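You operate a simulated robot arm through the tools that you are given. There is no shell and no other tool. Be economical: measure what you need, move in short steps, check, and stop when the job is done.

Carry out the task below with a simulated two-armed robot. There is one attempt and no reset: what you move stays moved.

TASK
Clamp and peel the yellow display, then enter the conning display's set-up.
Fine: film in the film tray; power up, hold SET and TEST down together; the screen ends on SETUP.

Only the result counts: the job must be done as asked and must still hold three seconds after the hand-in. Knocking over, shifting, dropping, spilling or breaking anything else fails it.

THE ROBOT
Two 6-joint arms with two-finger parallel grippers on one trunk, on a base that drives. Base frame: it is fixed to the floor where the robot stands at the start and does not move with it; the origin is under the middle of the robot, x ahead of it, y to its left, z up. Units: m, degrees, N and s.
The left shoulder is at the start at [0.07, 0.166, 1.3], the right one opposite. With the tool pointing down near the work surface each hand reaches from about 0.4 to 0.82 m from the robot's upright axis, wherever it stands, measured 20 degrees to its own side. Places, roughly: log clamp [0.5, 0, 0.8]; film tray [0.7, -0.6, 0.8]; on-off key [0.5, -0.3, 0.8]; set key [0.5, -0.2, 0.8]; screen test key [0.5, -0.4, 0.8]; conning display [0.6, -0.3, 0.8]; indicator film [-6.75, 1.75, 0.75]; echo clamp [0.5, 0.2, 0.8]; wind clamp [-6.7, 2.3, 0.9]; depth clamp [-6.7, 2.5, 0.9]; display key [-6.9, 3, 0.8]; tilt wheel [-6.7, 1.9, 0.9]; red foot wheel [-6.7, 1.6, 0.9]; blue foot wheel [-6.7, 1.7, 0.9]; dimmer unit knob [-6.7, 2.8, 0.9]; bezel screw one [0.5, -0.2, 0.8]. Payload 3.91 kg a hand.
The tool frame of a hand sits at the grasp point between the pads (the TCP): z along the fingers, y along the line on which they close. The tips reach 0.03 m beyond it. The gripper opens to 0.11 m. The fingers are 0.02 m wide and 0.01 m thick; the gripper's body (0.048 by 0.112 m) begins 0.055 m behind the TCP.
Orientation is that of the tool frame in the base frame, as [roll, pitch, yaw] about the fixed x, y, z axes, in that order (R = Rz(yaw) Ry(pitch) Rx(roll)). With the fingers straight down and closing along the base's y, the tool's x points along the base's -x, its y along +y and its z along -z.

THE INTERFACE
- The arms move only by the tool send_rows. It takes "left_increments", "right_increments" or both (then of equal length, played together; a hand with none holds still); each is a list that holds one entry, the list of rows, each a list of 7 numbers: the shift along the base's x, y, z in m, then the turn, a rotation vector about the base's x, y, z in degrees, then the finger opening in m, from 0 to 0.11. In form: [[[tx, ty, tz, wx, wy, wz, hand], ...]]. A call has 1 to 12 rows; each row shifts and turns the commanded pose from where the row before left it. Each row takes 0.2 s and may step no farther than 0.05 m and 8.6 degrees from the row before; otherwise, or with a gripper value out of range, the whole call is refused. A pose out of reach is approached as far as the arm can. The call stops where the force on the tool passes 50 N (or 10 N more than at its start, if that is more) or the arm is blocked; 0.2 s more then pass. The fingers move at their own pace (about 0.108 m/s each) and stop on an object; they squeeze with about 39 N. The grip force told is the motor's: it shows also when the fingers shut on nothing. Time passes only in rows, and 0.2 s behind the last, so rows that do not move let the fingers close. The reply holds the time, the measured pose of the TCP, the force on the tool along the base axes, the opening and the grip force, in the units named above and with some noise.
- Cameras (640 x 400 px; columns grow to the right, rows downward): "scene" is now at [0.1082, -0.0185, 1.4897]; the picture's right is [-0.27, -0.96, 0.00], its down [-0.87, 0.25, -0.43] and it looks along [0.41, -0.12, -0.90] (base axes); focal length 214 px, centre (320, 200). "left" rides on the left gripper at [0.077, -0.007, -0.115] in its tool frame; the picture's right is [0.09, 1.00, 0.00], its down [-0.80, 0.07, -0.59] and it looks along [-0.59, 0.05, 0.80] (tool axes); focal length 270 px, centre (320, 200). "right" rides on the right gripper at [0.077, 0.007, -0.114] in its tool frame; the picture's right is [-0.09, 1.00, 0.00], its down [-0.80, -0.07, -0.59] and it looks along [-0.59, -0.05, 0.80] (tool axes); focal length 270 px, centre (320, 200). There is no depth. A picture from a camera that has moved, and an enlarged one, comes with that camera's place and axes in the base frame and with its lens.
- get_image(camera): a new picture of that camera. The clock stands still meanwhile.
- raise_lower(by): slides the trunk up (or, below 0, down) by that many m; the arms and the scene camera ride with it, the base frame stays. It gives what a move gives, with no picture.
- drive_base(legs): drives the robot by 1 to 6 legs, each [ahead, left, turn to the left] in m, m and degrees, along the robot's own axes; the way and the turn of a leg run together, so that a leg with both is an arc; at most 1.5 m and 180 degrees a leg. The arms and the cameras ride along, it lands a little off, and it stops where it bumps. It gives what a move gives.
- aim_head(pan, tilt): turns the head with the scene camera to pan (to the left, within 86 degrees either way) and tilt (down, from -29 to 69), counted from straight ahead of the robot. It gives what a move gives.
- close_up(camera, box): a new picture of the part [left, top, right, bottom] of that camera's present view, enlarged. The clock stands still meanwhile.
- hand_in(): hands the job in; it is judged then, once.

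Work in short steps. Places have to be worked out from the pictures, the camera data and where the tool is seen: move nearer, look again, correct. Check each grasp and each placing, and mend what went wrong. You have 120 turns and 88 pictures in all, those below and enlarged ones among them. Open the grippers and draw the arms clear of the work before you hand the job in, unless the task says otherwise; then end with one line.

The tools are called as a command line: name --argument value ..., lists and objects as JSON in quotes. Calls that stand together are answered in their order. send_rows: Moves the arms, as the interface text tells. Its arguments: {"type":"object","properties":{"left_increments":{"type":"array"},"right_increments":{"type":"array"}},"required":[]} The other tools are called the same way: raise_lower (by) slides the trunk up or down; drive_base (legs) drives the base; aim_head (pan, tilt) turns the head that bears the scene camera; get_image (camera) takes a picture; close_up (camera, box) takes an enlarged picture of a part of a camera's view; hand_in () hands the job in.

At the start:

```text
clock: 0.0
left_tool_pos: [0.0827, 0.3112, 0.3673]
left_ee_rot: [175.6, 5.8, 178.1]
left_wrist_force: [1.3, 1.0, 0.8]
left_finger_gap: 0.1098
left_gripper_force: 0.0
right_tool_pos: [0.3723, -0.4404, 1.1923]
right_ee_rot: [-180.0, -0.1, 179.9]
right_wrist_force: [-0.1, -0.2, 0.5]
right_finger_gap: 0.1098
right_gripper_force: 0.2
trunk travel left (down, up): [-0.795, 0.145]
robot x, y, heading: [0.0005, -0.004, 0.3]
head pan, tilt: [-15.9, 64.6]
```

scene: 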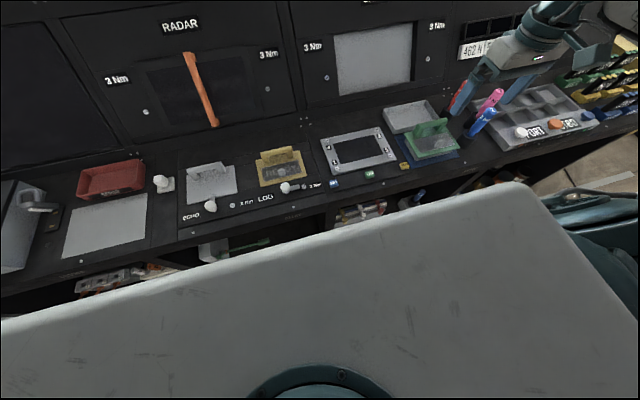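
right: 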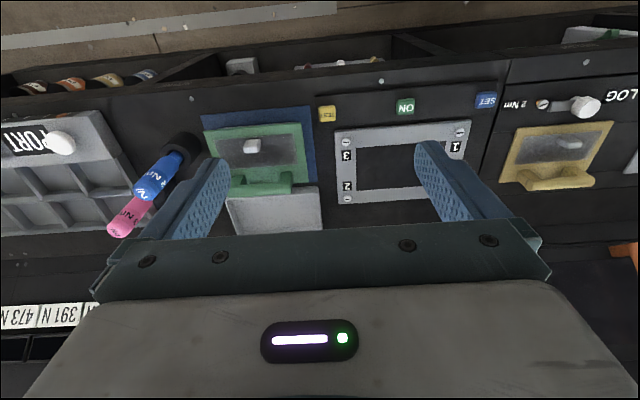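
left: 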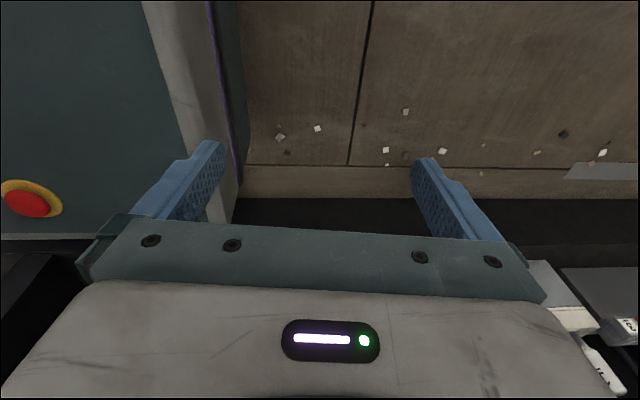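

I start by looking closely at the console with the scene camera.

close_up --camera "scene" --box '[160, 120, 340, 232]'

close_up --camera "scene" --box '[310, 80, 490, 192]'

close_up --camera "right" --box '[480, 60, 640, 210]'

```text
3.56 times, centred on (250, 176) of scene
camera zoom: at [0.1082, -0.0185, 1.4897], right [-0.27, -0.96, 0.0], down [-0.87, 0.25, -0.43], along [0.41, -0.12, -0.9], focal length 763 px, centre (569, 285)
```

zoom: 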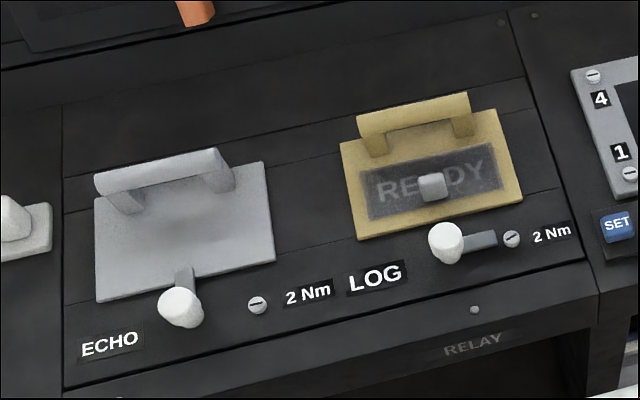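

```text
3.56 times, centred on (400, 136) of scene
camera zoom: at [0.1082, -0.0185, 1.4897], right [-0.27, -0.96, 0.0], down [-0.87, 0.25, -0.43], along [0.41, -0.12, -0.9], focal length 763 px, centre (36, 428)
```

zoom: 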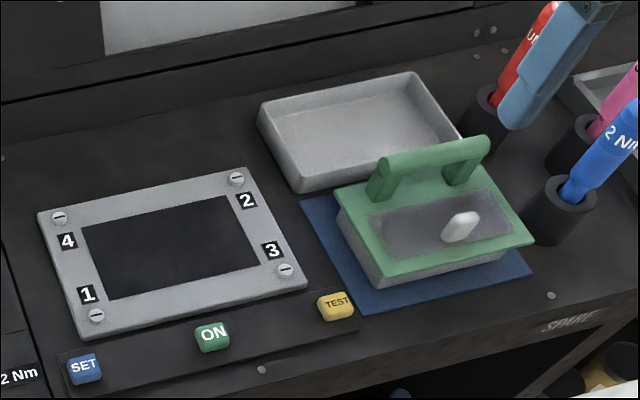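

```text
2.67 times, centred on (560, 135) of right
camera zoom: at [0.2956, -0.4331, 1.3071], right [0.09, 1.0, 0.0], down [0.8, -0.07, 0.59], along [0.59, -0.05, -0.8], focal length 721 px, centre (-320, 373)
```

zoom: 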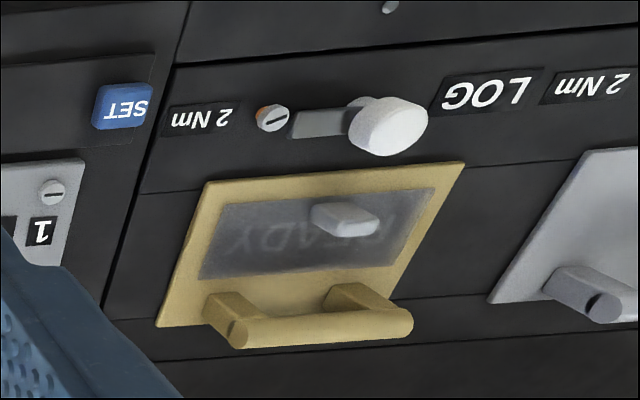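

The two views triangulate: the panel is near z≈0.84, keys at x≈0.45 (SET y≈-0.17, ON -0.30, TEST -0.43), log clamp ≈[0.47,0]. I back off a little so I can raise the left arm safely.

drive_base --legs '[[-0.3, 0, 0]]'

```text
clock: 2.0
left_tool_pos: [-0.2169, 0.3116, 0.3683]
left_ee_rot: [175.6, 5.6, 177.8]
left_wrist_force: [0.7, 0.3, 0.2]
left_finger_gap: 0.1098
left_gripper_force: 0.0
right_tool_pos: [0.0684, -0.4412, 1.1924]
right_ee_rot: [-180.0, -0.1, 179.7]
right_wrist_force: [0.1, 0.1, 0.6]
right_finger_gap: 0.1099
right_gripper_force: 0.1
trunk travel left (down, up): [-0.795, 0.145]
robot x, y, heading: [-0.3014, 0.0006, -0.6]
head pan, tilt: [-15.9, 64.6]
```

Now raise the left arm out and up.

send_rows --left_increments '[[[0.02, 0.008, 0.044, 0, 0, 0, 0.05], [0.02, 0.008, 0.044, 0, 0, 0, 0.05], [0.02, 0.008, 0.044, 0, 0, 0, 0.05], [0.02, 0.008, 0.044, 0, 0, 0, 0.05], [0.02, 0.008, 0.044, 0, 0, 0, 0.05], [0.02, 0.008, 0.044, 0, 0, 0, 0.05], [0.02, 0.008, 0.044, 0, 0, 0, 0.05], [0.02, 0.008, 0.044, 0, 0, 0, 0.05], [0.02, 0.008, 0.044, 0, 0, 0, 0.05], [0.02, 0.008, 0.044, 0, 0, 0, 0.05], [0.02, 0.008, 0.044, 0, 0, 0, 0.05], [0.02, 0.008, 0.044, 0, 0, 0, 0.05]]]'

```text
clock: 4.7
left_tool_pos: [0.0223, 0.4096, 0.897]
left_ee_rot: [175.6, 5.6, 177.7]
left_wrist_force: [0.3, -0.7, -0.3]
left_finger_gap: 0.0501
left_gripper_force: 0.1
right_tool_pos: [0.0682, -0.4423, 1.1922]
right_ee_rot: [180.0, -0.1, 179.6]
right_wrist_force: [0.1, -0.3, -0.5]
right_finger_gap: 0.1098
right_gripper_force: 0.1
trunk travel left (down, up): [-0.795, 0.145]
robot x, y, heading: [-0.305, 0.0018, -0.3]
head pan, tilt: [-15.9, 64.6]
```

Continue up and straighten the tool down.

send_rows --left_increments '[[[0.005, 0.005, 0.048, -4.2, 5.7, 0, 0.05], [0.005, 0.005, 0.048, 0, 0, 2.3, 0.05], [0.005, 0.005, 0.048, 0, 0, 0, 0.05], [0.005, 0, 0.048, 0, 0, 0, 0.05], [0.005, 0, 0.048, 0, 0, 0, 0.05], [0.005, 0, 0.048, 0, 0, 0, 0.05]]]'

drive_base --legs '[[0, -0.28, 0], [0.28, 0, 0]]'

aim_head --pan 8 --tilt 58

get_image --camera "scene"

get_image --camera "left"

```text
clock: 6.0
left_tool_pos: [0.0552, 0.391, 1.1669]
left_ee_rot: [179.9, 0.2, -179.7]
left_wrist_force: [0.5, -0.4, 1.3]
left_finger_gap: 0.0501
left_gripper_force: 0.1
left hand out of reach, approached as far as the arm can: row 2, 3, 4
right_tool_pos: [0.0653, -0.4447, 1.1913]
right_ee_rot: [179.9, 0.0, 179.5]
right_wrist_force: [-1.5, -0.3, -0.7]
right_finger_gap: 0.1099
right_gripper_force: 0.0
trunk travel left (down, up): [-0.795, 0.145]
robot x, y, heading: [-0.2973, 0.0006, -0.6]
head pan, tilt: [-15.9, 64.6]
```

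```text
clock: 9.6
left_tool_pos: [0.3317, 0.1067, 1.1655]
left_ee_rot: [-180.0, 0.2, -179.6]
left_wrist_force: [-0.2, 0.3, 0.1]
left_finger_gap: 0.0497
left_gripper_force: 0.0
right_tool_pos: [0.3464, -0.7283, 1.1941]
right_ee_rot: [-180.0, 0.0, 179.7]
right_wrist_force: [-0.3, 0.1, 0.3]
right_finger_gap: 0.1099
right_gripper_force: 0.1
trunk travel left (down, up): [-0.795, 0.145]
robot x, y, heading: [-0.0256, -0.283, -0.3]
head pan, tilt: [-15.9, 64.6]
```

```text
clock: 10.5
left_tool_pos: [0.3349, 0.1064, 1.1652]
left_ee_rot: [180.0, 0.0, -179.7]
left_wrist_force: [0.7, -0.8, -0.3]
left_finger_gap: 0.0503
left_gripper_force: 0.1
right_tool_pos: [0.3484, -0.7283, 1.1926]
right_ee_rot: [-180.0, 0.0, 179.6]
right_wrist_force: [0.4, -0.3, -0.6]
right_finger_gap: 0.1099
right_gripper_force: 0.1
trunk travel left (down, up): [-0.795, 0.145]
robot x, y, heading: [-0.0249, -0.2825, -0.3]
head pan, tilt: [8.0, 58.0]
```

```text
81 pictures are left
camera scene: at [0.0962, -0.2789, 1.4971], right [0.13, -0.99, 0.0], down [-0.84, -0.11, -0.53], along [0.52, 0.07, -0.85], focal length 214 px, centre (320, 200)
```

scene: 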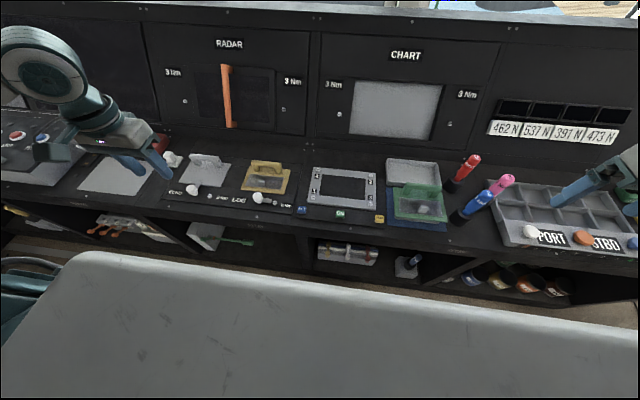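

```text
80 pictures are left
camera left: at [0.2576, 0.099, 1.2791], right [-0.1, 1.0, 0.0], down [0.8, 0.08, 0.6], along [0.59, 0.06, -0.8], focal length 270 px, centre (320, 200)
```

left: 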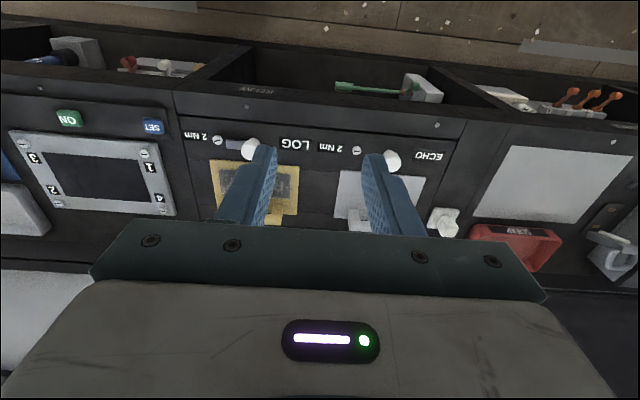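

Move the left hand closer to the log clamp for a better look.

send_rows --left_increments '[[[0.02, -0.027, -0.035, 0, 0, 0, 0.11], [0.02, -0.027, -0.035, 0, 0, 0, 0.11], [0.015, -0.027, -0.035, 0, 0, 0, 0.11], [0.01, -0.025, -0.035, 0, 0, 0, 0.11]]]'

get_image --camera "left"

```text
clock: 11.5
left_tool_pos: [0.3767, 0.0521, 1.0279]
left_ee_rot: [-179.7, 0.2, -179.6]
left_wrist_force: [-0.6, 0.5, -1.1]
left_finger_gap: 0.11
left_gripper_force: 0.2
left hand out of reach, approached as far as the arm can: row 3, 4
right_tool_pos: [0.3478, -0.725, 1.1947]
right_ee_rot: [-179.8, -0.1, 179.6]
right_wrist_force: [1.0, -0.2, 0.1]
right_finger_gap: 0.1098
right_gripper_force: 0.2
trunk travel left (down, up): [-0.795, 0.145]
robot x, y, heading: [-0.0211, -0.2877, 0.0]
head pan, tilt: [8.0, 58.0]
```

```text
79 pictures are left
camera left: at [0.2987, 0.0462, 1.1423], right [-0.1, 1.0, -0.01], down [0.8, 0.08, 0.6], along [0.59, 0.05, -0.8], focal length 270 px, centre (320, 200)
```

left: 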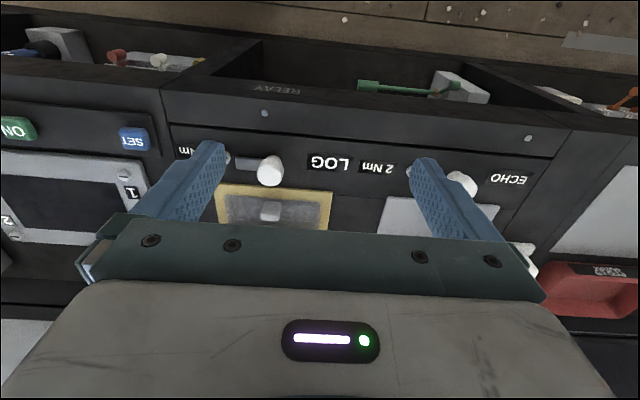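

The hand is near its inner reach limit; raising the trunk 0.1 m suits this higher panel. Then I retry.

raise_lower --by 0.1

send_rows --left_increments '[[[0.01, -0.02, -0.04, 0, 0, 0, 0.11], [0.01, -0.02, -0.04, 0, 0, 0, 0.11], [0, 0, -0.03, 0, 0, 0, 0.11]]]'

get_image --camera "left"

```text
clock: 12.8
left_tool_pos: [0.3761, 0.0513, 1.1299]
left_ee_rot: [-179.9, 0.2, -179.6]
left_wrist_force: [-0.3, 0.8, 0.1]
left_finger_gap: 0.1101
left_gripper_force: 0.2
right_tool_pos: [0.3472, -0.7284, 1.2932]
right_ee_rot: [180.0, 0.0, 179.8]
right_wrist_force: [1.1, 0.2, 0.1]
right_finger_gap: 0.1101
right_gripper_force: 0.1
trunk travel left (down, up): [-0.895, 0.045]
robot x, y, heading: [-0.0228, -0.2857, -0.5]
head pan, tilt: [8.0, 58.0]
```

```text
clock: 13.6
left_tool_pos: [0.3713, 0.0676, 1.0305]
left_ee_rot: [-179.8, 0.1, -179.6]
left_wrist_force: [-0.5, 0.3, 0.3]
left_finger_gap: 0.1102
left_gripper_force: 0.1
left hand out of reach, approached as far as the arm can: row 1, 2, 3
right_tool_pos: [0.3481, -0.7296, 1.2932]
right_ee_rot: [-179.9, -0.1, 179.6]
right_wrist_force: [-0.1, 1.2, -0.6]
right_finger_gap: 0.11
right_gripper_force: 0.1
trunk travel left (down, up): [-0.895, 0.045]
robot x, y, heading: [-0.0259, -0.2847, -0.3]
head pan, tilt: [8.0, 58.0]
```

```text
78 pictures are left
camera left: at [0.2933, 0.0598, 1.1447], right [-0.1, 1.0, 0.0], down [0.8, 0.08, 0.6], along [0.59, 0.05, -0.8], focal length 270 px, centre (320, 200)
```

left: 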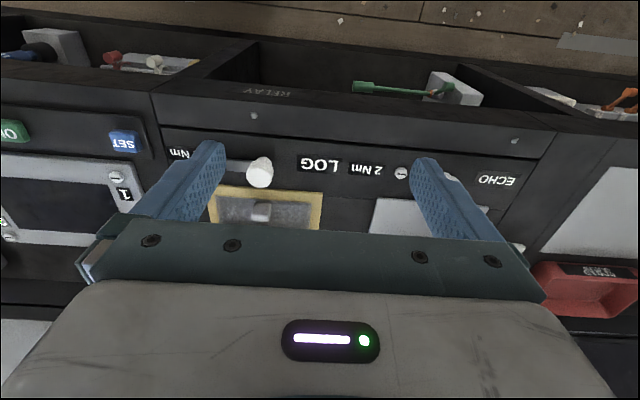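

The inner limit is about 0.375 m from the shoulder. I back off 0.06 m for margin, then move over the clamp.

drive_base --legs '[[-0.06, 0, 0]]'

send_rows --left_increments '[[[0.04, -0.02, 0, 0, 0, 0, 0.11], [0.04, -0.02, 0, 0, 0, 0, 0.11], [0.01, -0.02, 0, 0, 0, 0, 0.11]]]'

get_image --camera "left"

```text
clock: 14.6
left_tool_pos: [0.3213, 0.0674, 1.0267]
left_ee_rot: [-179.8, -0.3, -179.5]
left_wrist_force: [0.4, 0.7, -0.1]
left_finger_gap: 0.11
left_gripper_force: 0.0
right_tool_pos: [0.3028, -0.7286, 1.2881]
right_ee_rot: [-180.0, -0.7, 179.7]
right_wrist_force: [0.2, -0.1, -0.2]
right_finger_gap: 0.1101
right_gripper_force: 0.1
trunk travel left (down, up): [-0.895, 0.045]
robot x, y, heading: [-0.0804, -0.2873, -0.6]
head pan, tilt: [8.0, 58.0]
```

```text
clock: 15.4
left_tool_pos: [0.3598, 0.0877, 1.0499]
left_ee_rot: [-179.8, 0.2, -179.6]
left_wrist_force: [-0.3, 1.2, -0.5]
left_finger_gap: 0.11
left_gripper_force: 0.1
left hand out of reach, approached as far as the arm can: row 1, 2, 3
right_tool_pos: [0.2909, -0.7283, 1.2926]
right_ee_rot: [-179.9, 0.1, 179.6]
right_wrist_force: [-0.3, 0.1, 0.3]
right_finger_gap: 0.1096
right_gripper_force: 0.0
trunk travel left (down, up): [-0.895, 0.045]
robot x, y, heading: [-0.0808, -0.2879, -0.2]
head pan, tilt: [8.0, 58.0]
```

```text
77 pictures are left
camera left: at [0.2832, 0.0801, 1.1627], right [-0.1, 1.0, 0.0], down [0.8, 0.08, 0.6], along [0.6, 0.05, -0.8], focal length 270 px, centre (320, 200)
```

left: 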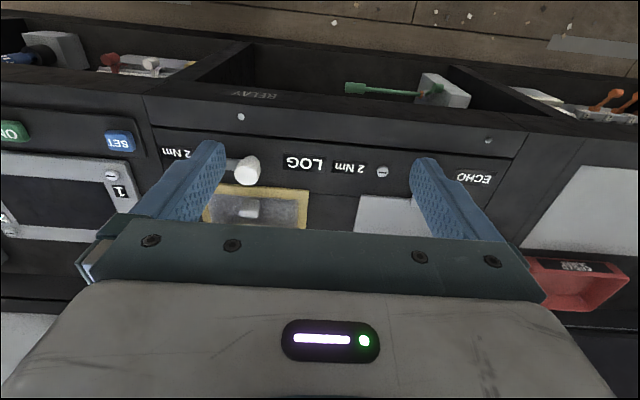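

The arm seems to be at a limit there. I move straight ahead to see whether it comes free.

send_rows --left_increments '[[[0.04, 0, 0, 0, 0, 0, 0.11], [0.04, 0, 0, 0, 0, 0, 0.11], [0.0, 0, 0, 0, 0, 0, 0.11]]]'

```text
clock: 16.2
left_tool_pos: [0.4155, 0.1212, 1.0581]
left_ee_rot: [-179.7, 0.5, -179.6]
left_wrist_force: [0.4, -0.2, -0.4]
left_finger_gap: 0.1104
left_gripper_force: 0.1
left hand out of reach, approached as far as the arm can: row 1, 2
right_tool_pos: [0.2891, -0.728, 1.2938]
right_ee_rot: [-180.0, 0.1, 179.7]
right_wrist_force: [-0.2, 0.2, -0.2]
right_finger_gap: 0.1099
right_gripper_force: 0.1
trunk travel left (down, up): [-0.895, 0.045]
robot x, y, heading: [-0.0788, -0.286, -0.4]
head pan, tilt: [8.0, 58.0]
```

The limit is a fixed bearing of 30° from the shoulder, so probably a joint limit. I test whether yawing the tool frees the inward motion.

send_rows --left_increments '[[[0, -0.03, 0, 0, 0, -8, 0.11], [0.0, -0.03, 0, 0, 0, -8, 0.11], [0.0, -0.03, 0, 0, 0, -8, 0.11]]]'

```text
clock: 17.0
left_tool_pos: [0.3758, 0.0905, 1.0717]
left_ee_rot: [-179.7, 0.5, 156.4]
left_wrist_force: [0.3, -0.5, 0.7]
left_finger_gap: 0.1099
left_gripper_force: 0.0
left hand out of reach, approached as far as the arm can: row 1, 2, 3
right_tool_pos: [0.2894, -0.7293, 1.2937]
right_ee_rot: [179.9, 0.0, 179.7]
right_wrist_force: [-0.1, 0.4, 0.5]
right_finger_gap: 0.1097
right_gripper_force: 0.1
trunk travel left (down, up): [-0.895, 0.045]
robot x, y, heading: [-0.0781, -0.2861, -0.0]
head pan, tilt: [8.0, 58.0]
```

Yaw is free but the bearing stays at ~29°. I look at the two arms' configurations with the head.

aim_head --pan 50 --tilt 35

get_image --camera "scene"

aim_head --pan -60 --tilt 35

get_image --camera "scene"

```text
clock: 18.1
left_tool_pos: [0.3766, 0.0922, 1.0714]
left_ee_rot: [-179.6, 0.4, 156.5]
left_wrist_force: [-0.7, 0.5, 0.9]
left_finger_gap: 0.1098
left_gripper_force: 0.0
right_tool_pos: [0.2914, -0.7279, 1.2939]
right_ee_rot: [180.0, 0.0, 179.6]
right_wrist_force: [0.9, -0.6, -0.5]
right_finger_gap: 0.1101
right_gripper_force: 0.0
trunk travel left (down, up): [-0.895, 0.045]
robot x, y, heading: [-0.0792, -0.2866, -0.4]
head pan, tilt: [50.0, 35.0]
```

```text
76 pictures are left
camera scene: at [0.0264, -0.2208, 1.629], right [0.76, -0.65, 0.0], down [-0.37, -0.44, -0.82], along [0.53, 0.62, -0.57], focal length 214 px, centre (320, 200)
```

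scene: 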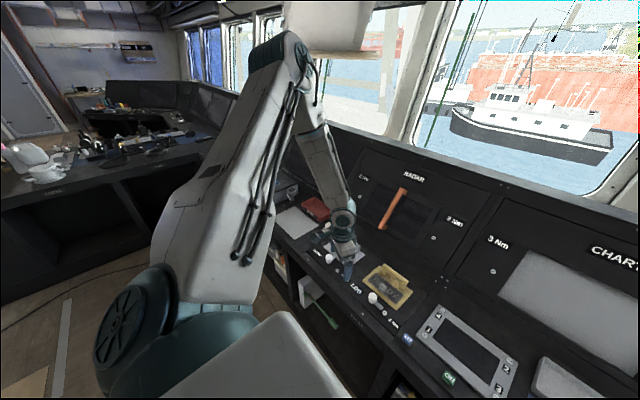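

```text
clock: 19.9
left_tool_pos: [0.3769, 0.0915, 1.0723]
left_ee_rot: [-179.6, 0.4, 156.4]
left_wrist_force: [-0.6, 0.0, 0.1]
left_finger_gap: 0.1102
left_gripper_force: 0.0
right_tool_pos: [0.2901, -0.7283, 1.2923]
right_ee_rot: [180.0, 0.0, 179.7]
right_wrist_force: [0.9, -0.6, -1.5]
right_finger_gap: 0.11
right_gripper_force: 0.1
trunk travel left (down, up): [-0.895, 0.045]
robot x, y, heading: [-0.0813, -0.2861, -0.3]
head pan, tilt: [-60.0, 35.0]
```

```text
75 pictures are left
camera scene: at [0.0132, -0.3643, 1.6291], right [-0.87, -0.5, 0.0], down [-0.28, 0.5, -0.82], along [0.41, -0.71, -0.57], focal length 214 px, centre (320, 200)
```

scene: 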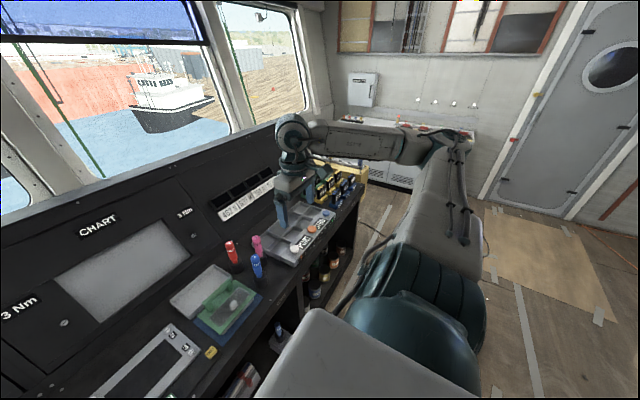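

The configurations look broadly alike. I test how far the right hand can go inward at a safe height.

send_rows --right_increments '[[[0.0, 0.045, 0, 0, 0, 0, 0.05], [0.0, 0.045, 0, 0, 0, 0, 0.05], [0.0, 0.045, 0, 0, 0, 0, 0.05], [0.0, 0.045, 0, 0, 0, 0, 0.05], [0.0, 0.045, 0, 0, 0, 0, 0.05], [0.0, 0.045, 0, 0, 0, 0, 0.05]]]'

```text
clock: 21.3
left_tool_pos: [0.3775, 0.0948, 1.0706]
left_ee_rot: [-179.5, 0.4, 156.4]
left_wrist_force: [0.9, 0.2, 0.5]
left_finger_gap: 0.1099
left_gripper_force: 0.1
right_tool_pos: [0.2528, -0.5963, 1.2831]
right_ee_rot: [-180.0, 0.1, 179.7]
right_wrist_force: [-0.2, -0.1, 0.3]
right_finger_gap: 0.0501
right_gripper_force: 0.1
right hand out of reach, approached as far as the arm can: row 3, 4, 5, 6
trunk travel left (down, up): [-0.895, 0.045]
robot x, y, heading: [-0.0798, -0.2875, -0.4]
head pan, tilt: [-60.0, 35.0]
```

The right has the same ~29° limit near in. I test with the left hand further out, where the elbow is less folded.

send_rows --left_increments '[[[0.045, 0, 0, 0, 0, 8, 0.05], [0.045, 0, 0, 0, 0, 8, 0.05], [0.045, 0, 0, 0, 0, 7.6, 0.05], [0.045, 0, 0, 0, 0, 0, 0.05]]]'

```text
clock: 22.3
left_tool_pos: [0.4903, 0.1739, 1.09]
left_ee_rot: [-179.8, 0.3, -179.9]
left_wrist_force: [0.6, -0.1, -1.1]
left_finger_gap: 0.0503
left_gripper_force: 0.0
left hand out of reach, approached as far as the arm can: row 1, 2, 3, 4
right_tool_pos: [0.2527, -0.6014, 1.2815]
right_ee_rot: [179.8, 0.0, 179.7]
right_wrist_force: [1.4, 0.0, -0.1]
right_finger_gap: 0.0503
right_gripper_force: 0.0
trunk travel left (down, up): [-0.895, 0.045]
robot x, y, heading: [-0.081, -0.2852, -0.4]
head pan, tilt: [-60.0, 35.0]
```

The constraint looks like a vertical plane at these heights; the stated reach applies near the work surface, so I test lower. I back off for free space and lower the right hand, then go inward.

drive_base --legs '[[-0.35, 0, 0]]'

send_rows --right_increments '[[[0.02, 0, -0.045, 0, 0, 0, 0.05], [0.02, 0, -0.045, 0, 0, 0, 0.05], [0.02, 0, -0.045, 0, 0, 0, 0.05], [0.0, 0, -0.049, 0, 0, 0, 0.05], [0.0, 0, -0.049, 0, 0, 0, 0.05], [0.0, 0, -0.049, 0, 0, 0, 0.05], [0.0, 0, -0.049, 0, 0, 0, 0.05], [0.0, 0, -0.049, 0, 0, 0, 0.05], [0.0, 0.045, 0, 0, 0, 0, 0.05], [0.0, 0.045, 0, 0, 0, 0, 0.05], [0.0, 0.045, 0, 0, 0, 0, 0.05], [0.0, 0.045, 0, 0, 0, 0, 0.05]]]'

```text
clock: 24.6
left_tool_pos: [0.1393, 0.1776, 1.0878]
left_ee_rot: [-179.7, 0.1, -179.6]
left_wrist_force: [0.1, 0.1, 0.0]
left_finger_gap: 0.0501
left_gripper_force: 0.1
right_tool_pos: [-0.0927, -0.5968, 1.2822]
right_ee_rot: [-180.0, -0.1, -179.9]
right_wrist_force: [-0.1, 0.5, 0.0]
right_finger_gap: 0.0503
right_gripper_force: 0.0
trunk travel left (down, up): [-0.895, 0.045]
robot x, y, heading: [-0.4274, -0.2885, -0.0]
head pan, tilt: [-60.0, 35.0]
```

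```text
clock: 27.2
left_tool_pos: [0.1372, 0.1785, 1.0892]
left_ee_rot: [-179.8, 0.3, -179.5]
left_wrist_force: [0.4, -0.4, -0.3]
left_finger_gap: 0.0503
left_gripper_force: 0.1
right_tool_pos: [-0.1081, -0.6186, 0.9996]
right_ee_rot: [179.9, 0.1, -179.9]
right_wrist_force: [-1.0, -0.2, 0.7]
right_finger_gap: 0.0504
right_gripper_force: 0.2
right hand out of reach, approached as far as the arm can: row 1, 2, 3, 4, 5, 6, 7, 8, 9, 10, 11, 12
trunk travel left (down, up): [-0.895, 0.045]
robot x, y, heading: [-0.4316, -0.2869, -0.1]
head pan, tilt: [-60.0, 35.0]
```

The limit persists with the tool straight down. I test whether tilting the right tool inward (fingers pointing toward +y) lets the tip go further inward.

send_rows --right_increments '[[[0.04, 0, 0, 8, 0, 0, 0.05], [0.04, 0, 0, 8, 0, 0, 0.05], [0.0, 0, 0, 8, 0, 0, 0.05], [0.0, 0.02, 0, 8, 0, 0, 0.05], [0.0, 0.03, 0, 0, 0, 0, 0.05], [0.0, 0.04, 0, 0, 0, 0, 0.05], [0.0, 0.04, 0, 0, 0, 0, 0.05], [0.0, 0.04, 0, 0, 0, 0, 0.05]]]'

```text
clock: 29.0
left_tool_pos: [0.1374, 0.1794, 1.0889]
left_ee_rot: [-179.7, 0.3, -179.6]
left_wrist_force: [0.2, -0.5, 0.0]
left_finger_gap: 0.05
left_gripper_force: 0.0
right_tool_pos: [-0.083, -0.5469, 1.0158]
right_ee_rot: [154.6, 1.2, 179.5]
right_wrist_force: [-0.6, 0.0, 0.6]
right_finger_gap: 0.0501
right_gripper_force: 0.1
right hand out of reach, approached as far as the arm can: row 2, 3, 5, 6, 7, 8
trunk travel left (down, up): [-0.895, 0.045]
robot x, y, heading: [-0.4283, -0.2834, 0.1]
head pan, tilt: [-60.0, 35.0]
```

Tilting helps some (wrist ~0.17 m behind the TCP). Now I test the left hand at long reach: first out, then inward.

send_rows --left_increments '[[[0.0, 0.045, 0, 0, 0, 0, 0.05], [0.03, 0.03, 0, 0, 0, 0, 0.05], [0.045, 0, 0, 0, 0, 0, 0.05], [0.045, 0, 0, 0, 0, 0, 0.05], [0.03, -0.03, 0, 0, 0, 0, 0.05], [0.0, -0.045, 0, 0, 0, 0, 0.05], [0.0, -0.045, 0, 0, 0, 0, 0.05], [0.0, -0.045, 0, 0, 0, 0, 0.05], [0.0, -0.045, 0, 0, 0, 0, 0.05], [0.0, -0.045, 0, 0, 0, 0, 0.05]]]'

```text
clock: 31.2
left_tool_pos: [0.1166, 0.1534, 1.1167]
left_ee_rot: [-179.8, 0.4, -179.5]
left_wrist_force: [0.2, -0.8, 0.0]
left_finger_gap: 0.05
left_gripper_force: 0.1
left hand out of reach, approached as far as the arm can: row 3, 4, 5, 6, 7, 8, 9, 10
right_tool_pos: [-0.0828, -0.5482, 1.0161]
right_ee_rot: [154.4, 1.2, 179.5]
right_wrist_force: [0.2, -0.4, -0.3]
right_finger_gap: 0.0497
right_gripper_force: 0.0
trunk travel left (down, up): [-0.895, 0.045]
robot x, y, heading: [-0.4286, -0.2882, 0.2]
head pan, tilt: [-60.0, 35.0]
```

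The bearing limit holds at any reach. I look at both arms once more to understand the branch.

aim_head --pan 75 --tilt 30

get_image --camera "scene"

aim_head --pan -75 --tilt 30

get_image --camera "scene"

```text
clock: 33.4
left_tool_pos: [0.1164, 0.1545, 1.1159]
left_ee_rot: [-179.8, 0.3, -179.4]
left_wrist_force: [-0.2, -0.4, 0.1]
left_finger_gap: 0.05
left_gripper_force: 0.1
right_tool_pos: [-0.0817, -0.5478, 1.017]
right_ee_rot: [154.6, 1.2, 179.5]
right_wrist_force: [-0.2, 0.5, 1.0]
right_finger_gap: 0.0503
right_gripper_force: 0.0
trunk travel left (down, up): [-0.895, 0.045]
robot x, y, heading: [-0.43, -0.2832, -0.1]
head pan, tilt: [75.0, 30.0]
```

```text
74 pictures are left
camera scene: at [-0.3571, -0.1995, 1.6369], right [0.97, -0.26, 0.0], down [-0.13, -0.48, -0.87], along [0.22, 0.84, -0.5], focal length 214 px, centre (320, 200)
```

scene: 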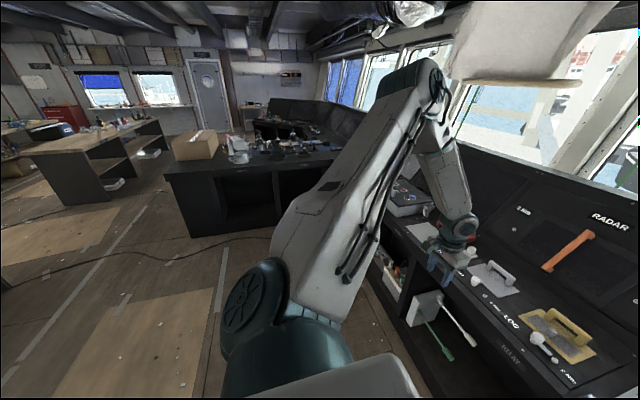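

```text
clock: 35.7
left_tool_pos: [0.1167, 0.1543, 1.1164]
left_ee_rot: [-179.6, 0.3, -179.7]
left_wrist_force: [0.3, 0.0, -0.6]
left_finger_gap: 0.05
left_gripper_force: 0.1
right_tool_pos: [-0.0813, -0.5474, 1.0161]
right_ee_rot: [154.6, 1.2, 179.4]
right_wrist_force: [-0.3, -0.3, 0.1]
right_finger_gap: 0.05
right_gripper_force: 0.1
trunk travel left (down, up): [-0.895, 0.045]
robot x, y, heading: [-0.4326, -0.2889, -0.1]
head pan, tilt: [-75.0, 30.0]
```

```text
73 pictures are left
camera scene: at [-0.3568, -0.3742, 1.6369], right [-0.97, -0.26, 0.0], down [-0.13, 0.48, -0.87], along [0.23, -0.84, -0.5], focal length 214 px, centre (320, 200)
```

scene: 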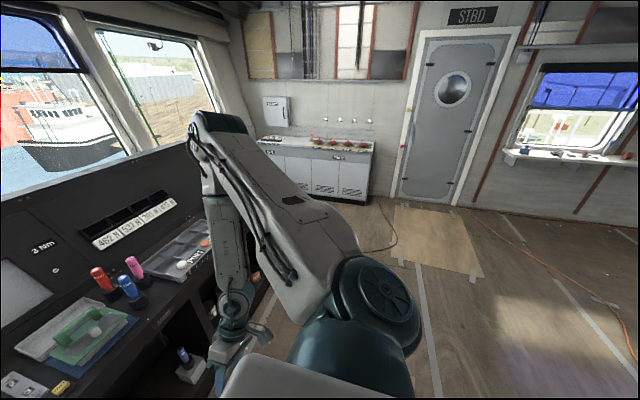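

Both arms sit in a shoulder branch limited at ~30° outward. I test whether the left arm can be flipped to the other branch: first lift it and bring it nearer the shoulder in free space.

send_rows --left_increments '[[[-0.019, 0.0, 0.042, 0, 0, 0, 0.05], [-0.019, 0.0, 0.042, 0, 0, 0, 0.05], [-0.019, 0.0, 0.042, 0, 0, 0, 0.05], [-0.019, 0.0, 0.042, 0, 0, 0, 0.05], [-0.019, 0.0, 0.042, 0, 0, 0, 0.05], [-0.019, 0.0, 0.042, 0, 0, 0, 0.05], [-0.019, 0.0, 0.042, 0, 0, 0, 0.05], [-0.019, 0.0, 0.042, 0, 0, 0, 0.05], [-0.019, 0.0, 0.042, 0, 0, 0, 0.05], [-0.019, 0.0, 0.042, 0, 0, 0, 0.05], [-0.019, 0.0, 0.042, 0, 0, 0, 0.05], [-0.019, 0.0, 0.042, 0, 0, 0, 0.05]]]'

```text
clock: 38.3
left_tool_pos: [-0.1138, 0.1487, 1.6237]
left_ee_rot: [-179.7, 0.4, -179.7]
left_wrist_force: [0.4, -0.2, -0.6]
left_finger_gap: 0.05
left_gripper_force: 0.1
right_tool_pos: [-0.0838, -0.55, 1.0162]
right_ee_rot: [154.5, 1.3, 179.5]
right_wrist_force: [0.3, 1.1, 0.1]
right_finger_gap: 0.0503
right_gripper_force: 0.0
trunk travel left (down, up): [-0.895, 0.045]
robot x, y, heading: [-0.4261, -0.2866, 0.0]
head pan, tilt: [-75.0, 30.0]
```

Swing the left hand outward and back around its shoulder at this height.

send_rows --left_increments '[[[-0.037, 0.03, 0, 0, 0, 0, 0.05], [-0.041, 0.025, 0, 0, 0, 0, 0.05], [-0.044, 0.019, 0, 0, 0, 0, 0.05], [-0.046, 0.013, 0, 0, 0, 0, 0.05], [-0.047, 0.007, 0, 0, 0, 0, 0.05], [-0.048, 0.001, 0, 0, 0, 0, 0.05], [-0.0475, -0.005, 0, 0, 0, 0, 0.05], [-0.046, -0.011, 0, 0, 0, 0, 0.05], [-0.0445, -0.017, 0, 0, 0, 0, 0.05], [-0.042, -0.023, 0, 0, 0, 0, 0.05], [-0.0385, -0.028, 0, 0, 0, 0, 0.05], [-0.0345, -0.033, 0, 0, 0, 0, 0.05]]]'

```text
clock: 40.9
left_tool_pos: [-0.3607, 0.0605, 1.5566]
left_ee_rot: [-179.8, 0.3, -179.6]
left_wrist_force: [0.2, 0.4, -0.4]
left_finger_gap: 0.0501
left_gripper_force: 0.0
left hand out of reach, approached as far as the arm can: row 3, 4, 5, 6, 7, 8, 9, 10, 11, 12
right_tool_pos: [-0.0829, -0.5479, 1.0166]
right_ee_rot: [154.6, 1.1, 179.4]
right_wrist_force: [0.4, 0.1, -0.4]
right_finger_gap: 0.0501
right_gripper_force: 0.2
trunk travel left (down, up): [-0.895, 0.045]
robot x, y, heading: [-0.4329, -0.2872, -0.1]
head pan, tilt: [-75.0, 30.0]
```

There is an outer limit too, so it's no free base swing. The stated reach is for the hand well below the shoulder, which I have not tested yet; I test the right hand at z≈0.78 in free space.

send_rows --right_increments '[[[0.03, -0.03, 0, -6.4, 0, 0, 0.05], [0.03, -0.03, 0, -6.4, 0, 0, 0.05], [0.03, -0.03, 0, -6.4, 0, 0, 0.05], [0.02, -0.03, 0, -6.4, 0, 0, 0.05], [0, 0, -0.048, 0, 0, 0, 0.05], [0, 0, -0.048, 0, 0, 0, 0.05], [0, 0, -0.048, 0, 0, 0, 0.05], [0, 0, -0.048, 0, 0, 0, 0.05], [0, 0, -0.048, 0, 0, 0, 0.05]]]'

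send_rows --right_increments '[[[0, 0.045, 0, 0, 0, 0, 0.05], [0, 0.045, 0, 0, 0, 0, 0.05], [0, 0.045, 0, 0, 0, 0, 0.05], [0, 0.045, 0, 0, 0, 0, 0.05]]]'

```text
clock: 42.9
left_tool_pos: [-0.3616, 0.059, 1.5572]
left_ee_rot: [-179.8, 0.3, -179.6]
left_wrist_force: [-0.3, -0.4, -0.2]
left_finger_gap: 0.0503
left_gripper_force: 0.2
right_tool_pos: [0.015, -0.6783, 0.9761]
right_ee_rot: [176.6, -0.3, -179.8]
right_wrist_force: [1.0, 0.2, 0.0]
right_finger_gap: 0.0499
right_gripper_force: 0.0
right hand out of reach, approached as far as the arm can: row 1, 2, 3, 5, 6, 7, 8, 9
trunk travel left (down, up): [-0.895, 0.045]
robot x, y, heading: [-0.4314, -0.2857, 0.3]
head pan, tilt: [-75.0, 30.0]
```

```text
clock: 43.9
left_tool_pos: [-0.3619, 0.0608, 1.5564]
left_ee_rot: [-179.8, 0.3, -179.6]
left_wrist_force: [-0.5, 0.8, -0.4]
left_finger_gap: 0.0499
left_gripper_force: 0.1
right_tool_pos: [-0.0624, -0.6334, 0.9845]
right_ee_rot: [176.6, -0.1, -180.0]
right_wrist_force: [0.3, -0.8, -0.6]
right_finger_gap: 0.0499
right_gripper_force: 0.1
right hand out of reach, approached as far as the arm can: row 1, 2, 3, 4
trunk travel left (down, up): [-0.895, 0.045]
robot x, y, heading: [-0.4289, -0.2849, 0.0]
head pan, tilt: [-75.0, 30.0]
```

Now even lowering is blocked, so some wrist joint is at its limit. I test a larger yaw of the right tool while asking to go down.

send_rows --right_increments '[[[0.03, -0.03, 0, 0, 0, 8, 0.05], [0.0, 0, -0.02, 0, 0, 8, 0.05], [0, 0, -0.02, 0, 0, 8, 0.05], [0, 0, -0.02, 0, 0, 8, 0.05], [0, 0, -0.02, 0, 0, 8, 0.05], [0, 0, -0.03, 0, 0, 8, 0.05], [0, 0, -0.03, 0, 0, 8, 0.05], [0, 0, -0.03, 0, 0, 8, 0.05]]]'

```text
clock: 45.7
left_tool_pos: [-0.3625, 0.0587, 1.557]
left_ee_rot: [-179.8, 0.3, -179.6]
left_wrist_force: [0.7, 0.4, -0.5]
left_finger_gap: 0.05
left_gripper_force: 0.1
right_tool_pos: [-0.0463, -0.6992, 0.9666]
right_ee_rot: [177.1, -0.2, -115.9]
right_wrist_force: [-0.7, 0.1, 0.0]
right_finger_gap: 0.0502
right_gripper_force: 0.1
right hand out of reach, approached as far as the arm can: row 2, 3, 4, 5, 6, 7, 8
trunk travel left (down, up): [-0.895, 0.045]
robot x, y, heading: [-0.4321, -0.2886, 0.2]
head pan, tilt: [-75.0, 30.0]
```

Yaw is free, so the limit is in the arm's shoulder branch. I try flipping the left shoulder over the top: lower the trunk for headroom, then raise the hand above its shoulder.

raise_lower --by -0.3

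send_rows --left_increments '[[[0, 0, 0.045, 0, 0, 0, 0.05], [0, 0, 0.045, 0, 0, 0, 0.05], [0, 0, 0.045, 0, 0, 0, 0.05], [0, 0, 0.045, 0, 0, 0, 0.05], [0, 0, 0.045, 0, 0, 0, 0.05], [0, 0, 0.045, 0, 0, 0, 0.05]]]'

```text
clock: 48.7
left_tool_pos: [-0.3622, 0.0597, 1.2568]
left_ee_rot: [-179.8, 0.4, -179.5]
left_wrist_force: [0.5, -0.5, -0.2]
left_finger_gap: 0.0503
left_gripper_force: 0.0
right_tool_pos: [-0.0462, -0.6976, 0.668]
right_ee_rot: [177.0, -0.2, -115.9]
right_wrist_force: [0.2, 0.3, -0.1]
right_finger_gap: 0.0501
right_gripper_force: 0.1
trunk travel left (down, up): [-0.595, 0.345]
robot x, y, heading: [-0.4294, -0.285, 0.0]
head pan, tilt: [-75.0, 30.0]
```

```text
clock: 50.1
left_tool_pos: [-0.2632, 0.1235, 1.3472]
left_ee_rot: [-179.8, 0.4, -179.7]
left_wrist_force: [0.4, -0.4, -0.4]
left_finger_gap: 0.0504
left_gripper_force: 0.0
left hand out of reach, approached as far as the arm can: row 1, 2, 3, 4, 5, 6
right_tool_pos: [-0.0466, -0.6979, 0.6673]
right_ee_rot: [176.9, -0.2, -116.0]
right_wrist_force: [-0.7, -0.4, 1.3]
right_finger_gap: 0.05
right_gripper_force: 0.0
trunk travel left (down, up): [-0.595, 0.345]
robot x, y, heading: [-0.4302, -0.2829, 0.1]
head pan, tilt: [-75.0, 30.0]
```

Overhead is blocked too. I test the effect of a forward tilt of the right tool (fingers toward +x) on the inward limit.

send_rows --right_increments '[[[0.03, 0, 0.02, 0, -8, -8, 0.05], [0.03, 0, 0.02, 0, -8, -8, 0.05], [0.03, 0, 0.02, 0, -8, -8, 0.05], [0.03, 0, 0.02, 0, -8, -8, 0.05], [0.03, 0, 0.02, 0, -8, -8, 0.05], [0.0, 0.04, 0, 0, 0, -8, 0.05], [0.0, 0.04, 0, 0, 0, -8, 0.05], [0.0, 0.04, 0, 0, 0, -8, 0.05], [0.0, 0.04, 0, 0, 0, 0, 0.05], [0.0, 0.04, 0, 0, 0, 0, 0.05], [0.0, 0.04, 0, 0, 0, 0, 0.05], [0.0, 0.04, 0, 0, 0, 0, 0.05]]]'

```text
refused: row 1 steps farther than a row can; nothing moved
```

Smaller combined rotations then.

send_rows --right_increments '[[[0.03, 0, 0.02, 0, -8, 0, 0.05], [0.03, 0, 0.02, 0, -8, 0, 0.05], [0.03, 0, 0.02, 0, -8, 0, 0.05], [0.03, 0, 0.02, 0, -8, 0, 0.05], [0.03, 0, 0.02, 0, -8, 0, 0.05], [0.0, 0.04, 0, 0, 0, 0, 0.05], [0.0, 0.04, 0, 0, 0, 0, 0.05], [0.0, 0.04, 0, 0, 0, 0, 0.05], [0.0, 0.04, 0, 0, 0, 0, 0.05], [0.0, 0.04, 0, 0, 0, 0, 0.05], [0.0, 0.04, 0, 0, 0, 0, 0.05], [0.0, 0.04, 0, 0, 0, 0, 0.05]]]'

```text
clock: 52.7
left_tool_pos: [-0.2657, 0.1225, 1.3477]
left_ee_rot: [-179.9, 0.6, -179.5]
left_wrist_force: [-0.2, -0.1, -0.3]
left_finger_gap: 0.05
left_gripper_force: 0.0
right_tool_pos: [0.0359, -0.5978, 0.9084]
right_ee_rot: [-145.9, 16.2, -110.6]
right_wrist_force: [-0.2, -1.0, 0.2]
right_finger_gap: 0.05
right_gripper_force: 0.0
right hand out of reach, approached as far as the arm can: row 4, 5, 6, 7, 8, 9, 10, 11, 12
trunk travel left (down, up): [-0.595, 0.345]
robot x, y, heading: [-0.432, -0.2836, 0.1]
head pan, tilt: [-75.0, 30.0]
```

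Pushing inward made the hand rise, so height relative to the shoulder may matter. I test the left hand, now above shoulder level: forward, then inward.

send_rows --left_increments '[[[0.045, 0, 0, 0, 0, 0, 0.05], [0.045, 0, 0, 0, 0, 0, 0.05], [0.045, 0, 0, 0, 0, 0, 0.05], [0.045, 0, 0, 0, 0, 0, 0.05], [0.045, 0, 0, 0, 0, 0, 0.05], [0.045, 0, 0, 0, 0, 0, 0.05], [0, -0.045, 0, 0, 0, 0, 0.05], [0, -0.045, 0, 0, 0, 0, 0.05], [0, -0.045, 0, 0, 0, 0, 0.05], [0, -0.045, 0, 0, 0, 0, 0.05], [0, -0.045, 0, 0, 0, 0, 0.05], [0, -0.045, 0, 0, 0, 0, 0.05]]]'

```text
clock: 55.3
left_tool_pos: [-0.107, 0.0831, 1.2044]
left_ee_rot: [-179.7, 0.3, -179.5]
left_wrist_force: [-0.7, 0.0, 1.1]
left_finger_gap: 0.0499
left_gripper_force: 0.0
left hand out of reach, approached as far as the arm can: row 1, 2, 3, 4, 5, 6, 7, 8, 9, 10, 11, 12
right_tool_pos: [0.0358, -0.598, 0.9086]
right_ee_rot: [-146.0, 16.4, -110.6]
right_wrist_force: [0.2, -0.4, 0.2]
right_finger_gap: 0.0502
right_gripper_force: 0.1
trunk travel left (down, up): [-0.595, 0.345]
robot x, y, heading: [-0.4315, -0.2816, 0.2]
head pan, tilt: [-75.0, 30.0]
```

The failure pattern suggests a base-axis singularity with the elbow up. I restore trunk height and bring the left hand low (as at its hanging start), then try forward/inward while well below the shoulder.

raise_lower --by 0.3

send_rows --left_increments '[[[0.01, 0.02, -0.044, 0, 0, 0, 0.05], [0.01, 0.02, -0.044, 0, 0, 0, 0.05], [0.01, 0.02, -0.044, 0, 0, 0, 0.05], [0.01, 0.02, -0.044, 0, 0, 0, 0.05], [0.01, 0.02, -0.044, 0, 0, 0, 0.05], [0.0, 0.02, -0.044, 0, 0, 0, 0.05], [0, 0.02, -0.044, 0, 0, 0, 0.05], [0, 0.02, -0.044, 0, 0, 0, 0.05], [0, 0, -0.049, 0, 0, 0, 0.05], [0, 0, -0.049, 0, 0, 0, 0.05], [0, 0, -0.049, 0, 0, 0, 0.05], [0, 0, -0.049, 0, 0, 0, 0.05]]]'

send_rows --left_increments '[[[0, 0, -0.049, 0, 0, 0, 0.05], [0, 0, -0.049, 0, 0, 0, 0.05], [0, 0, -0.049, 0, 0, 0, 0.05], [0, 0, -0.049, 0, 0, 0, 0.05], [0, 0, -0.049, 0, 0, 0, 0.05], [0, 0, -0.049, 0, 0, 0, 0.05], [0, 0, -0.049, 0, 0, 0, 0.05]]]'

```text
clock: 58.3
left_tool_pos: [-0.1068, 0.0837, 1.5035]
left_ee_rot: [-179.7, 0.3, -179.6]
left_wrist_force: [0.4, 0.2, 0.7]
left_finger_gap: 0.0504
left_gripper_force: 0.1
right_tool_pos: [0.0366, -0.5977, 1.208]
right_ee_rot: [-146.0, 16.4, -110.6]
right_wrist_force: [-0.4, -0.7, 1.1]
right_finger_gap: 0.0498
right_gripper_force: 0.0
trunk travel left (down, up): [-0.895, 0.045]
robot x, y, heading: [-0.4317, -0.285, 0.0]
head pan, tilt: [-75.0, 30.0]
```

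```text
clock: 60.9
left_tool_pos: [-0.024, 0.1922, 0.9687]
left_ee_rot: [-179.8, 0.2, -179.5]
left_wrist_force: [0.2, 0.6, -0.6]
left_finger_gap: 0.0499
left_gripper_force: 0.1
left hand out of reach, approached as far as the arm can: row 5, 6, 7, 8
right_tool_pos: [0.0378, -0.5974, 1.2075]
right_ee_rot: [-145.9, 16.2, -110.6]
right_wrist_force: [-0.6, 1.0, -0.1]
right_finger_gap: 0.0502
right_gripper_force: 0.1
trunk travel left (down, up): [-0.895, 0.045]
robot x, y, heading: [-0.4283, -0.2882, 0.1]
head pan, tilt: [-75.0, 30.0]
```

```text
clock: 62.5
left_tool_pos: [-0.0227, 0.1894, 0.6269]
left_ee_rot: [-179.8, 0.3, -179.6]
left_wrist_force: [-0.3, 0.1, -0.5]
left_finger_gap: 0.0499
left_gripper_force: 0.0
right_tool_pos: [0.0387, -0.5984, 1.2065]
right_ee_rot: [-146.1, 16.2, -110.5]
right_wrist_force: [0.0, -0.1, 0.5]
right_finger_gap: 0.0503
right_gripper_force: 0.0
trunk travel left (down, up): [-0.895, 0.045]
robot x, y, heading: [-0.4303, -0.2839, -0.0]
head pan, tilt: [-75.0, 30.0]
```

Low down it moves freely. Now inward at this height.

send_rows --left_increments '[[[0, -0.045, 0, 0, 0, 0, 0.05], [0, -0.045, 0, 0, 0, 0, 0.05], [0, -0.045, 0, 0, 0, 0, 0.05], [0, -0.045, 0, 0, 0, 0, 0.05], [0, -0.045, 0, 0, 0, 0, 0.05], [0, -0.045, 0, 0, 0, 0, 0.05]]]'

```text
clock: 63.9
left_tool_pos: [-0.0227, -0.0817, 0.6276]
left_ee_rot: [-179.9, 0.3, -179.6]
left_wrist_force: [-0.2, -0.1, -0.6]
left_finger_gap: 0.0498
left_gripper_force: 0.1
right_tool_pos: [0.0376, -0.5989, 1.2068]
right_ee_rot: [-145.9, 16.3, -110.5]
right_wrist_force: [-0.8, -0.7, -0.8]
right_finger_gap: 0.0502
right_gripper_force: 0.0
trunk travel left (down, up): [-0.895, 0.045]
robot x, y, heading: [-0.4308, -0.2879, 0.2]
head pan, tilt: [-75.0, 30.0]
```

Inward is free when low. Now raise it here to working height.

send_rows --left_increments '[[[0.01, 0, 0.045, 0, 0, 0, 0.05], [0.01, 0, 0.045, 0, 0, 0, 0.05], [0.01, 0, 0.045, 0, 0, 0, 0.05], [0.01, 0, 0.045, 0, 0, 0, 0.05], [0.01, 0, 0.045, 0, 0, 0, 0.05], [0.01, 0, 0.045, 0, 0, 0, 0.05], [0.01, 0, 0.045, 0, 0, 0, 0.05], [0.01, 0, 0.045, 0, 0, 0, 0.05], [0.01, 0, 0.045, 0, 0, 0, 0.05]]]'

```text
clock: 65.9
left_tool_pos: [0.0764, -0.0956, 0.9562]
left_ee_rot: [-179.9, 0.5, -179.6]
left_wrist_force: [0.7, -0.3, 0.9]
left_finger_gap: 0.0499
left_gripper_force: 0.0
left hand out of reach, approached as far as the arm can: row 8, 9
right_tool_pos: [0.0373, -0.5985, 1.2081]
right_ee_rot: [-146.0, 16.4, -110.6]
right_wrist_force: [-0.3, 0.4, 0.1]
right_finger_gap: 0.0502
right_gripper_force: 0.1
trunk travel left (down, up): [-0.895, 0.045]
robot x, y, heading: [-0.4286, -0.2867, 0.2]
head pan, tilt: [-75.0, 30.0]
```

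This works: go inward only from low. I do the same with the right hand: untilt, go outward, down, inward, and up.

send_rows --right_increments '[[[0, -0.035, 0, 0, 7.5, 0, 0.05], [0, -0.035, 0, 0, 7.5, 0, 0.05], [0, -0.035, 0, 0, 7.5, 0, 0.05], [0, -0.035, 0, 0, 7.5, 0, 0.05], [0, -0.035, 0, 0, 7.3, 0, 0.05], [0, 0, -0.049, 0, 0, -8, 0.05], [0, 0, -0.049, 0, 0, -8, 0.05], [0, 0, -0.049, 0, 0, -8, 0.05], [0, 0, -0.049, 0, 0, -8, 0.05], [0, 0, -0.049, 0, 0, -8, 0.05], [0, 0, -0.049, 0, 0, -8, 0.05], [0, 0, -0.049, 0, 0, -8, 0.05]]]'

send_rows --right_increments '[[[0, 0, -0.049, 0, 0, -8, 0.05], [0, 0, -0.049, 0, 0, 0, 0.05], [0, 0, -0.049, 0, 0, 0, 0.05], [0, 0, -0.049, 0, 0, 0, 0.05], [0, 0, -0.049, 0, 0, 0, 0.05]]]'

```text
clock: 68.5
left_tool_pos: [0.0754, -0.0946, 0.956]
left_ee_rot: [-179.9, 0.7, -179.6]
left_wrist_force: [-0.2, -0.4, 0.1]
left_finger_gap: 0.05
left_gripper_force: 0.0
right_tool_pos: [-0.0184, -0.6658, 0.9769]
right_ee_rot: [179.4, 1.1, -172.2]
right_wrist_force: [0.1, -0.1, -0.6]
right_finger_gap: 0.05
right_gripper_force: 0.0
right hand out of reach, approached as far as the arm can: row 2, 3, 4, 5, 6, 7, 8, 9, 10, 11, 12
trunk travel left (down, up): [-0.895, 0.045]
robot x, y, heading: [-0.4305, -0.2879, -0.2]
head pan, tilt: [-75.0, 30.0]
```

```text
clock: 69.7
left_tool_pos: [0.0769, -0.0942, 0.956]
left_ee_rot: [-179.8, 0.7, -179.7]
left_wrist_force: [0.1, 0.5, -0.3]
left_finger_gap: 0.0502
left_gripper_force: 0.0
right_tool_pos: [-0.0164, -0.6673, 0.9764]
right_ee_rot: [179.4, 1.0, -180.0]
right_wrist_force: [-0.3, -0.1, 0.1]
right_finger_gap: 0.0501
right_gripper_force: 0.1
right hand out of reach, approached as far as the arm can: row 1, 2, 3, 4, 5
trunk travel left (down, up): [-0.895, 0.045]
robot x, y, heading: [-0.429, -0.2821, -0.2]
head pan, tilt: [-75.0, 30.0]
```

It's pinned; move outward and up a little first, then down.

send_rows --right_increments '[[[0, -0.035, 0.03, 0, 0, 0, 0.05], [0.0, -0.035, 0.03, 0, 0, 0, 0.05], [0, -0.04, 0.01, 0, 0, 0, 0.05], [0, -0.045, 0, 0, 0, 0, 0.05], [0, 0, -0.049, 0, 0, 0, 0.05], [0, 0, -0.049, 0, 0, 0, 0.05], [0, 0, -0.049, 0, 0, 0, 0.05], [0, 0, -0.049, 0, 0, 0, 0.05], [0, 0, -0.049, 0, 0, 0, 0.05], [0, 0, -0.049, 0, 0, 0, 0.05], [0, 0, -0.049, 0, 0, 0, 0.05], [0, 0, -0.049, 0, 0, 0, 0.05]]]'

```text
clock: 72.3
left_tool_pos: [0.0758, -0.0945, 0.9561]
left_ee_rot: [-179.8, 0.7, -179.6]
left_wrist_force: [0.6, -0.3, -0.7]
left_finger_gap: 0.0501
left_gripper_force: 0.1
right_tool_pos: [-0.104, -0.8601, 0.9097]
right_ee_rot: [179.3, 1.0, 179.9]
right_wrist_force: [0.2, -0.4, 0.1]
right_finger_gap: 0.0501
right_gripper_force: 0.0
right hand out of reach, approached as far as the arm can: row 7, 8, 9, 10, 11, 12
trunk travel left (down, up): [-0.895, 0.045]
robot x, y, heading: [-0.4292, -0.2834, 0.0]
head pan, tilt: [-75.0, 30.0]
```

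Try shifting to the mirrored point where the left got through (0.34 ahead, 0.31 outward of the shoulder), then down.

send_rows --right_increments '[[[0.03, 0.02, 0.03, 0, 0, 0, 0.05], [0.03, 0.02, 0.03, 0, 0, 0, 0.05], [0.03, 0.02, 0.02, 0, 0, 0, 0.05], [0.02, 0.0, -0.044, 0, 0, 0, 0.05], [0.01, 0.0, -0.044, 0, 0, 0, 0.05], [0, 0, -0.049, 0, 0, 0, 0.05], [0, 0, -0.049, 0, 0, 0, 0.05], [0, 0, -0.049, 0, 0, 0, 0.05], [0, 0, -0.049, 0, 0, 0, 0.05], [0, 0, -0.049, 0, 0, 0, 0.05]]]'

```text
clock: 74.5
left_tool_pos: [0.0756, -0.0943, 0.9561]
left_ee_rot: [-179.8, 0.7, -179.6]
left_wrist_force: [0.3, -1.0, -0.1]
left_finger_gap: 0.0501
left_gripper_force: 0.1
right_tool_pos: [-0.0688, -0.8351, 0.9257]
right_ee_rot: [179.5, 1.1, 180.0]
right_wrist_force: [0.2, -0.7, 0.1]
right_finger_gap: 0.05
right_gripper_force: 0.2
right hand out of reach, approached as far as the arm can: row 4, 5, 6, 7, 8, 9, 10
trunk travel left (down, up): [-0.895, 0.045]
robot x, y, heading: [-0.4311, -0.2834, 0.0]
head pan, tilt: [-75.0, 30.0]
```

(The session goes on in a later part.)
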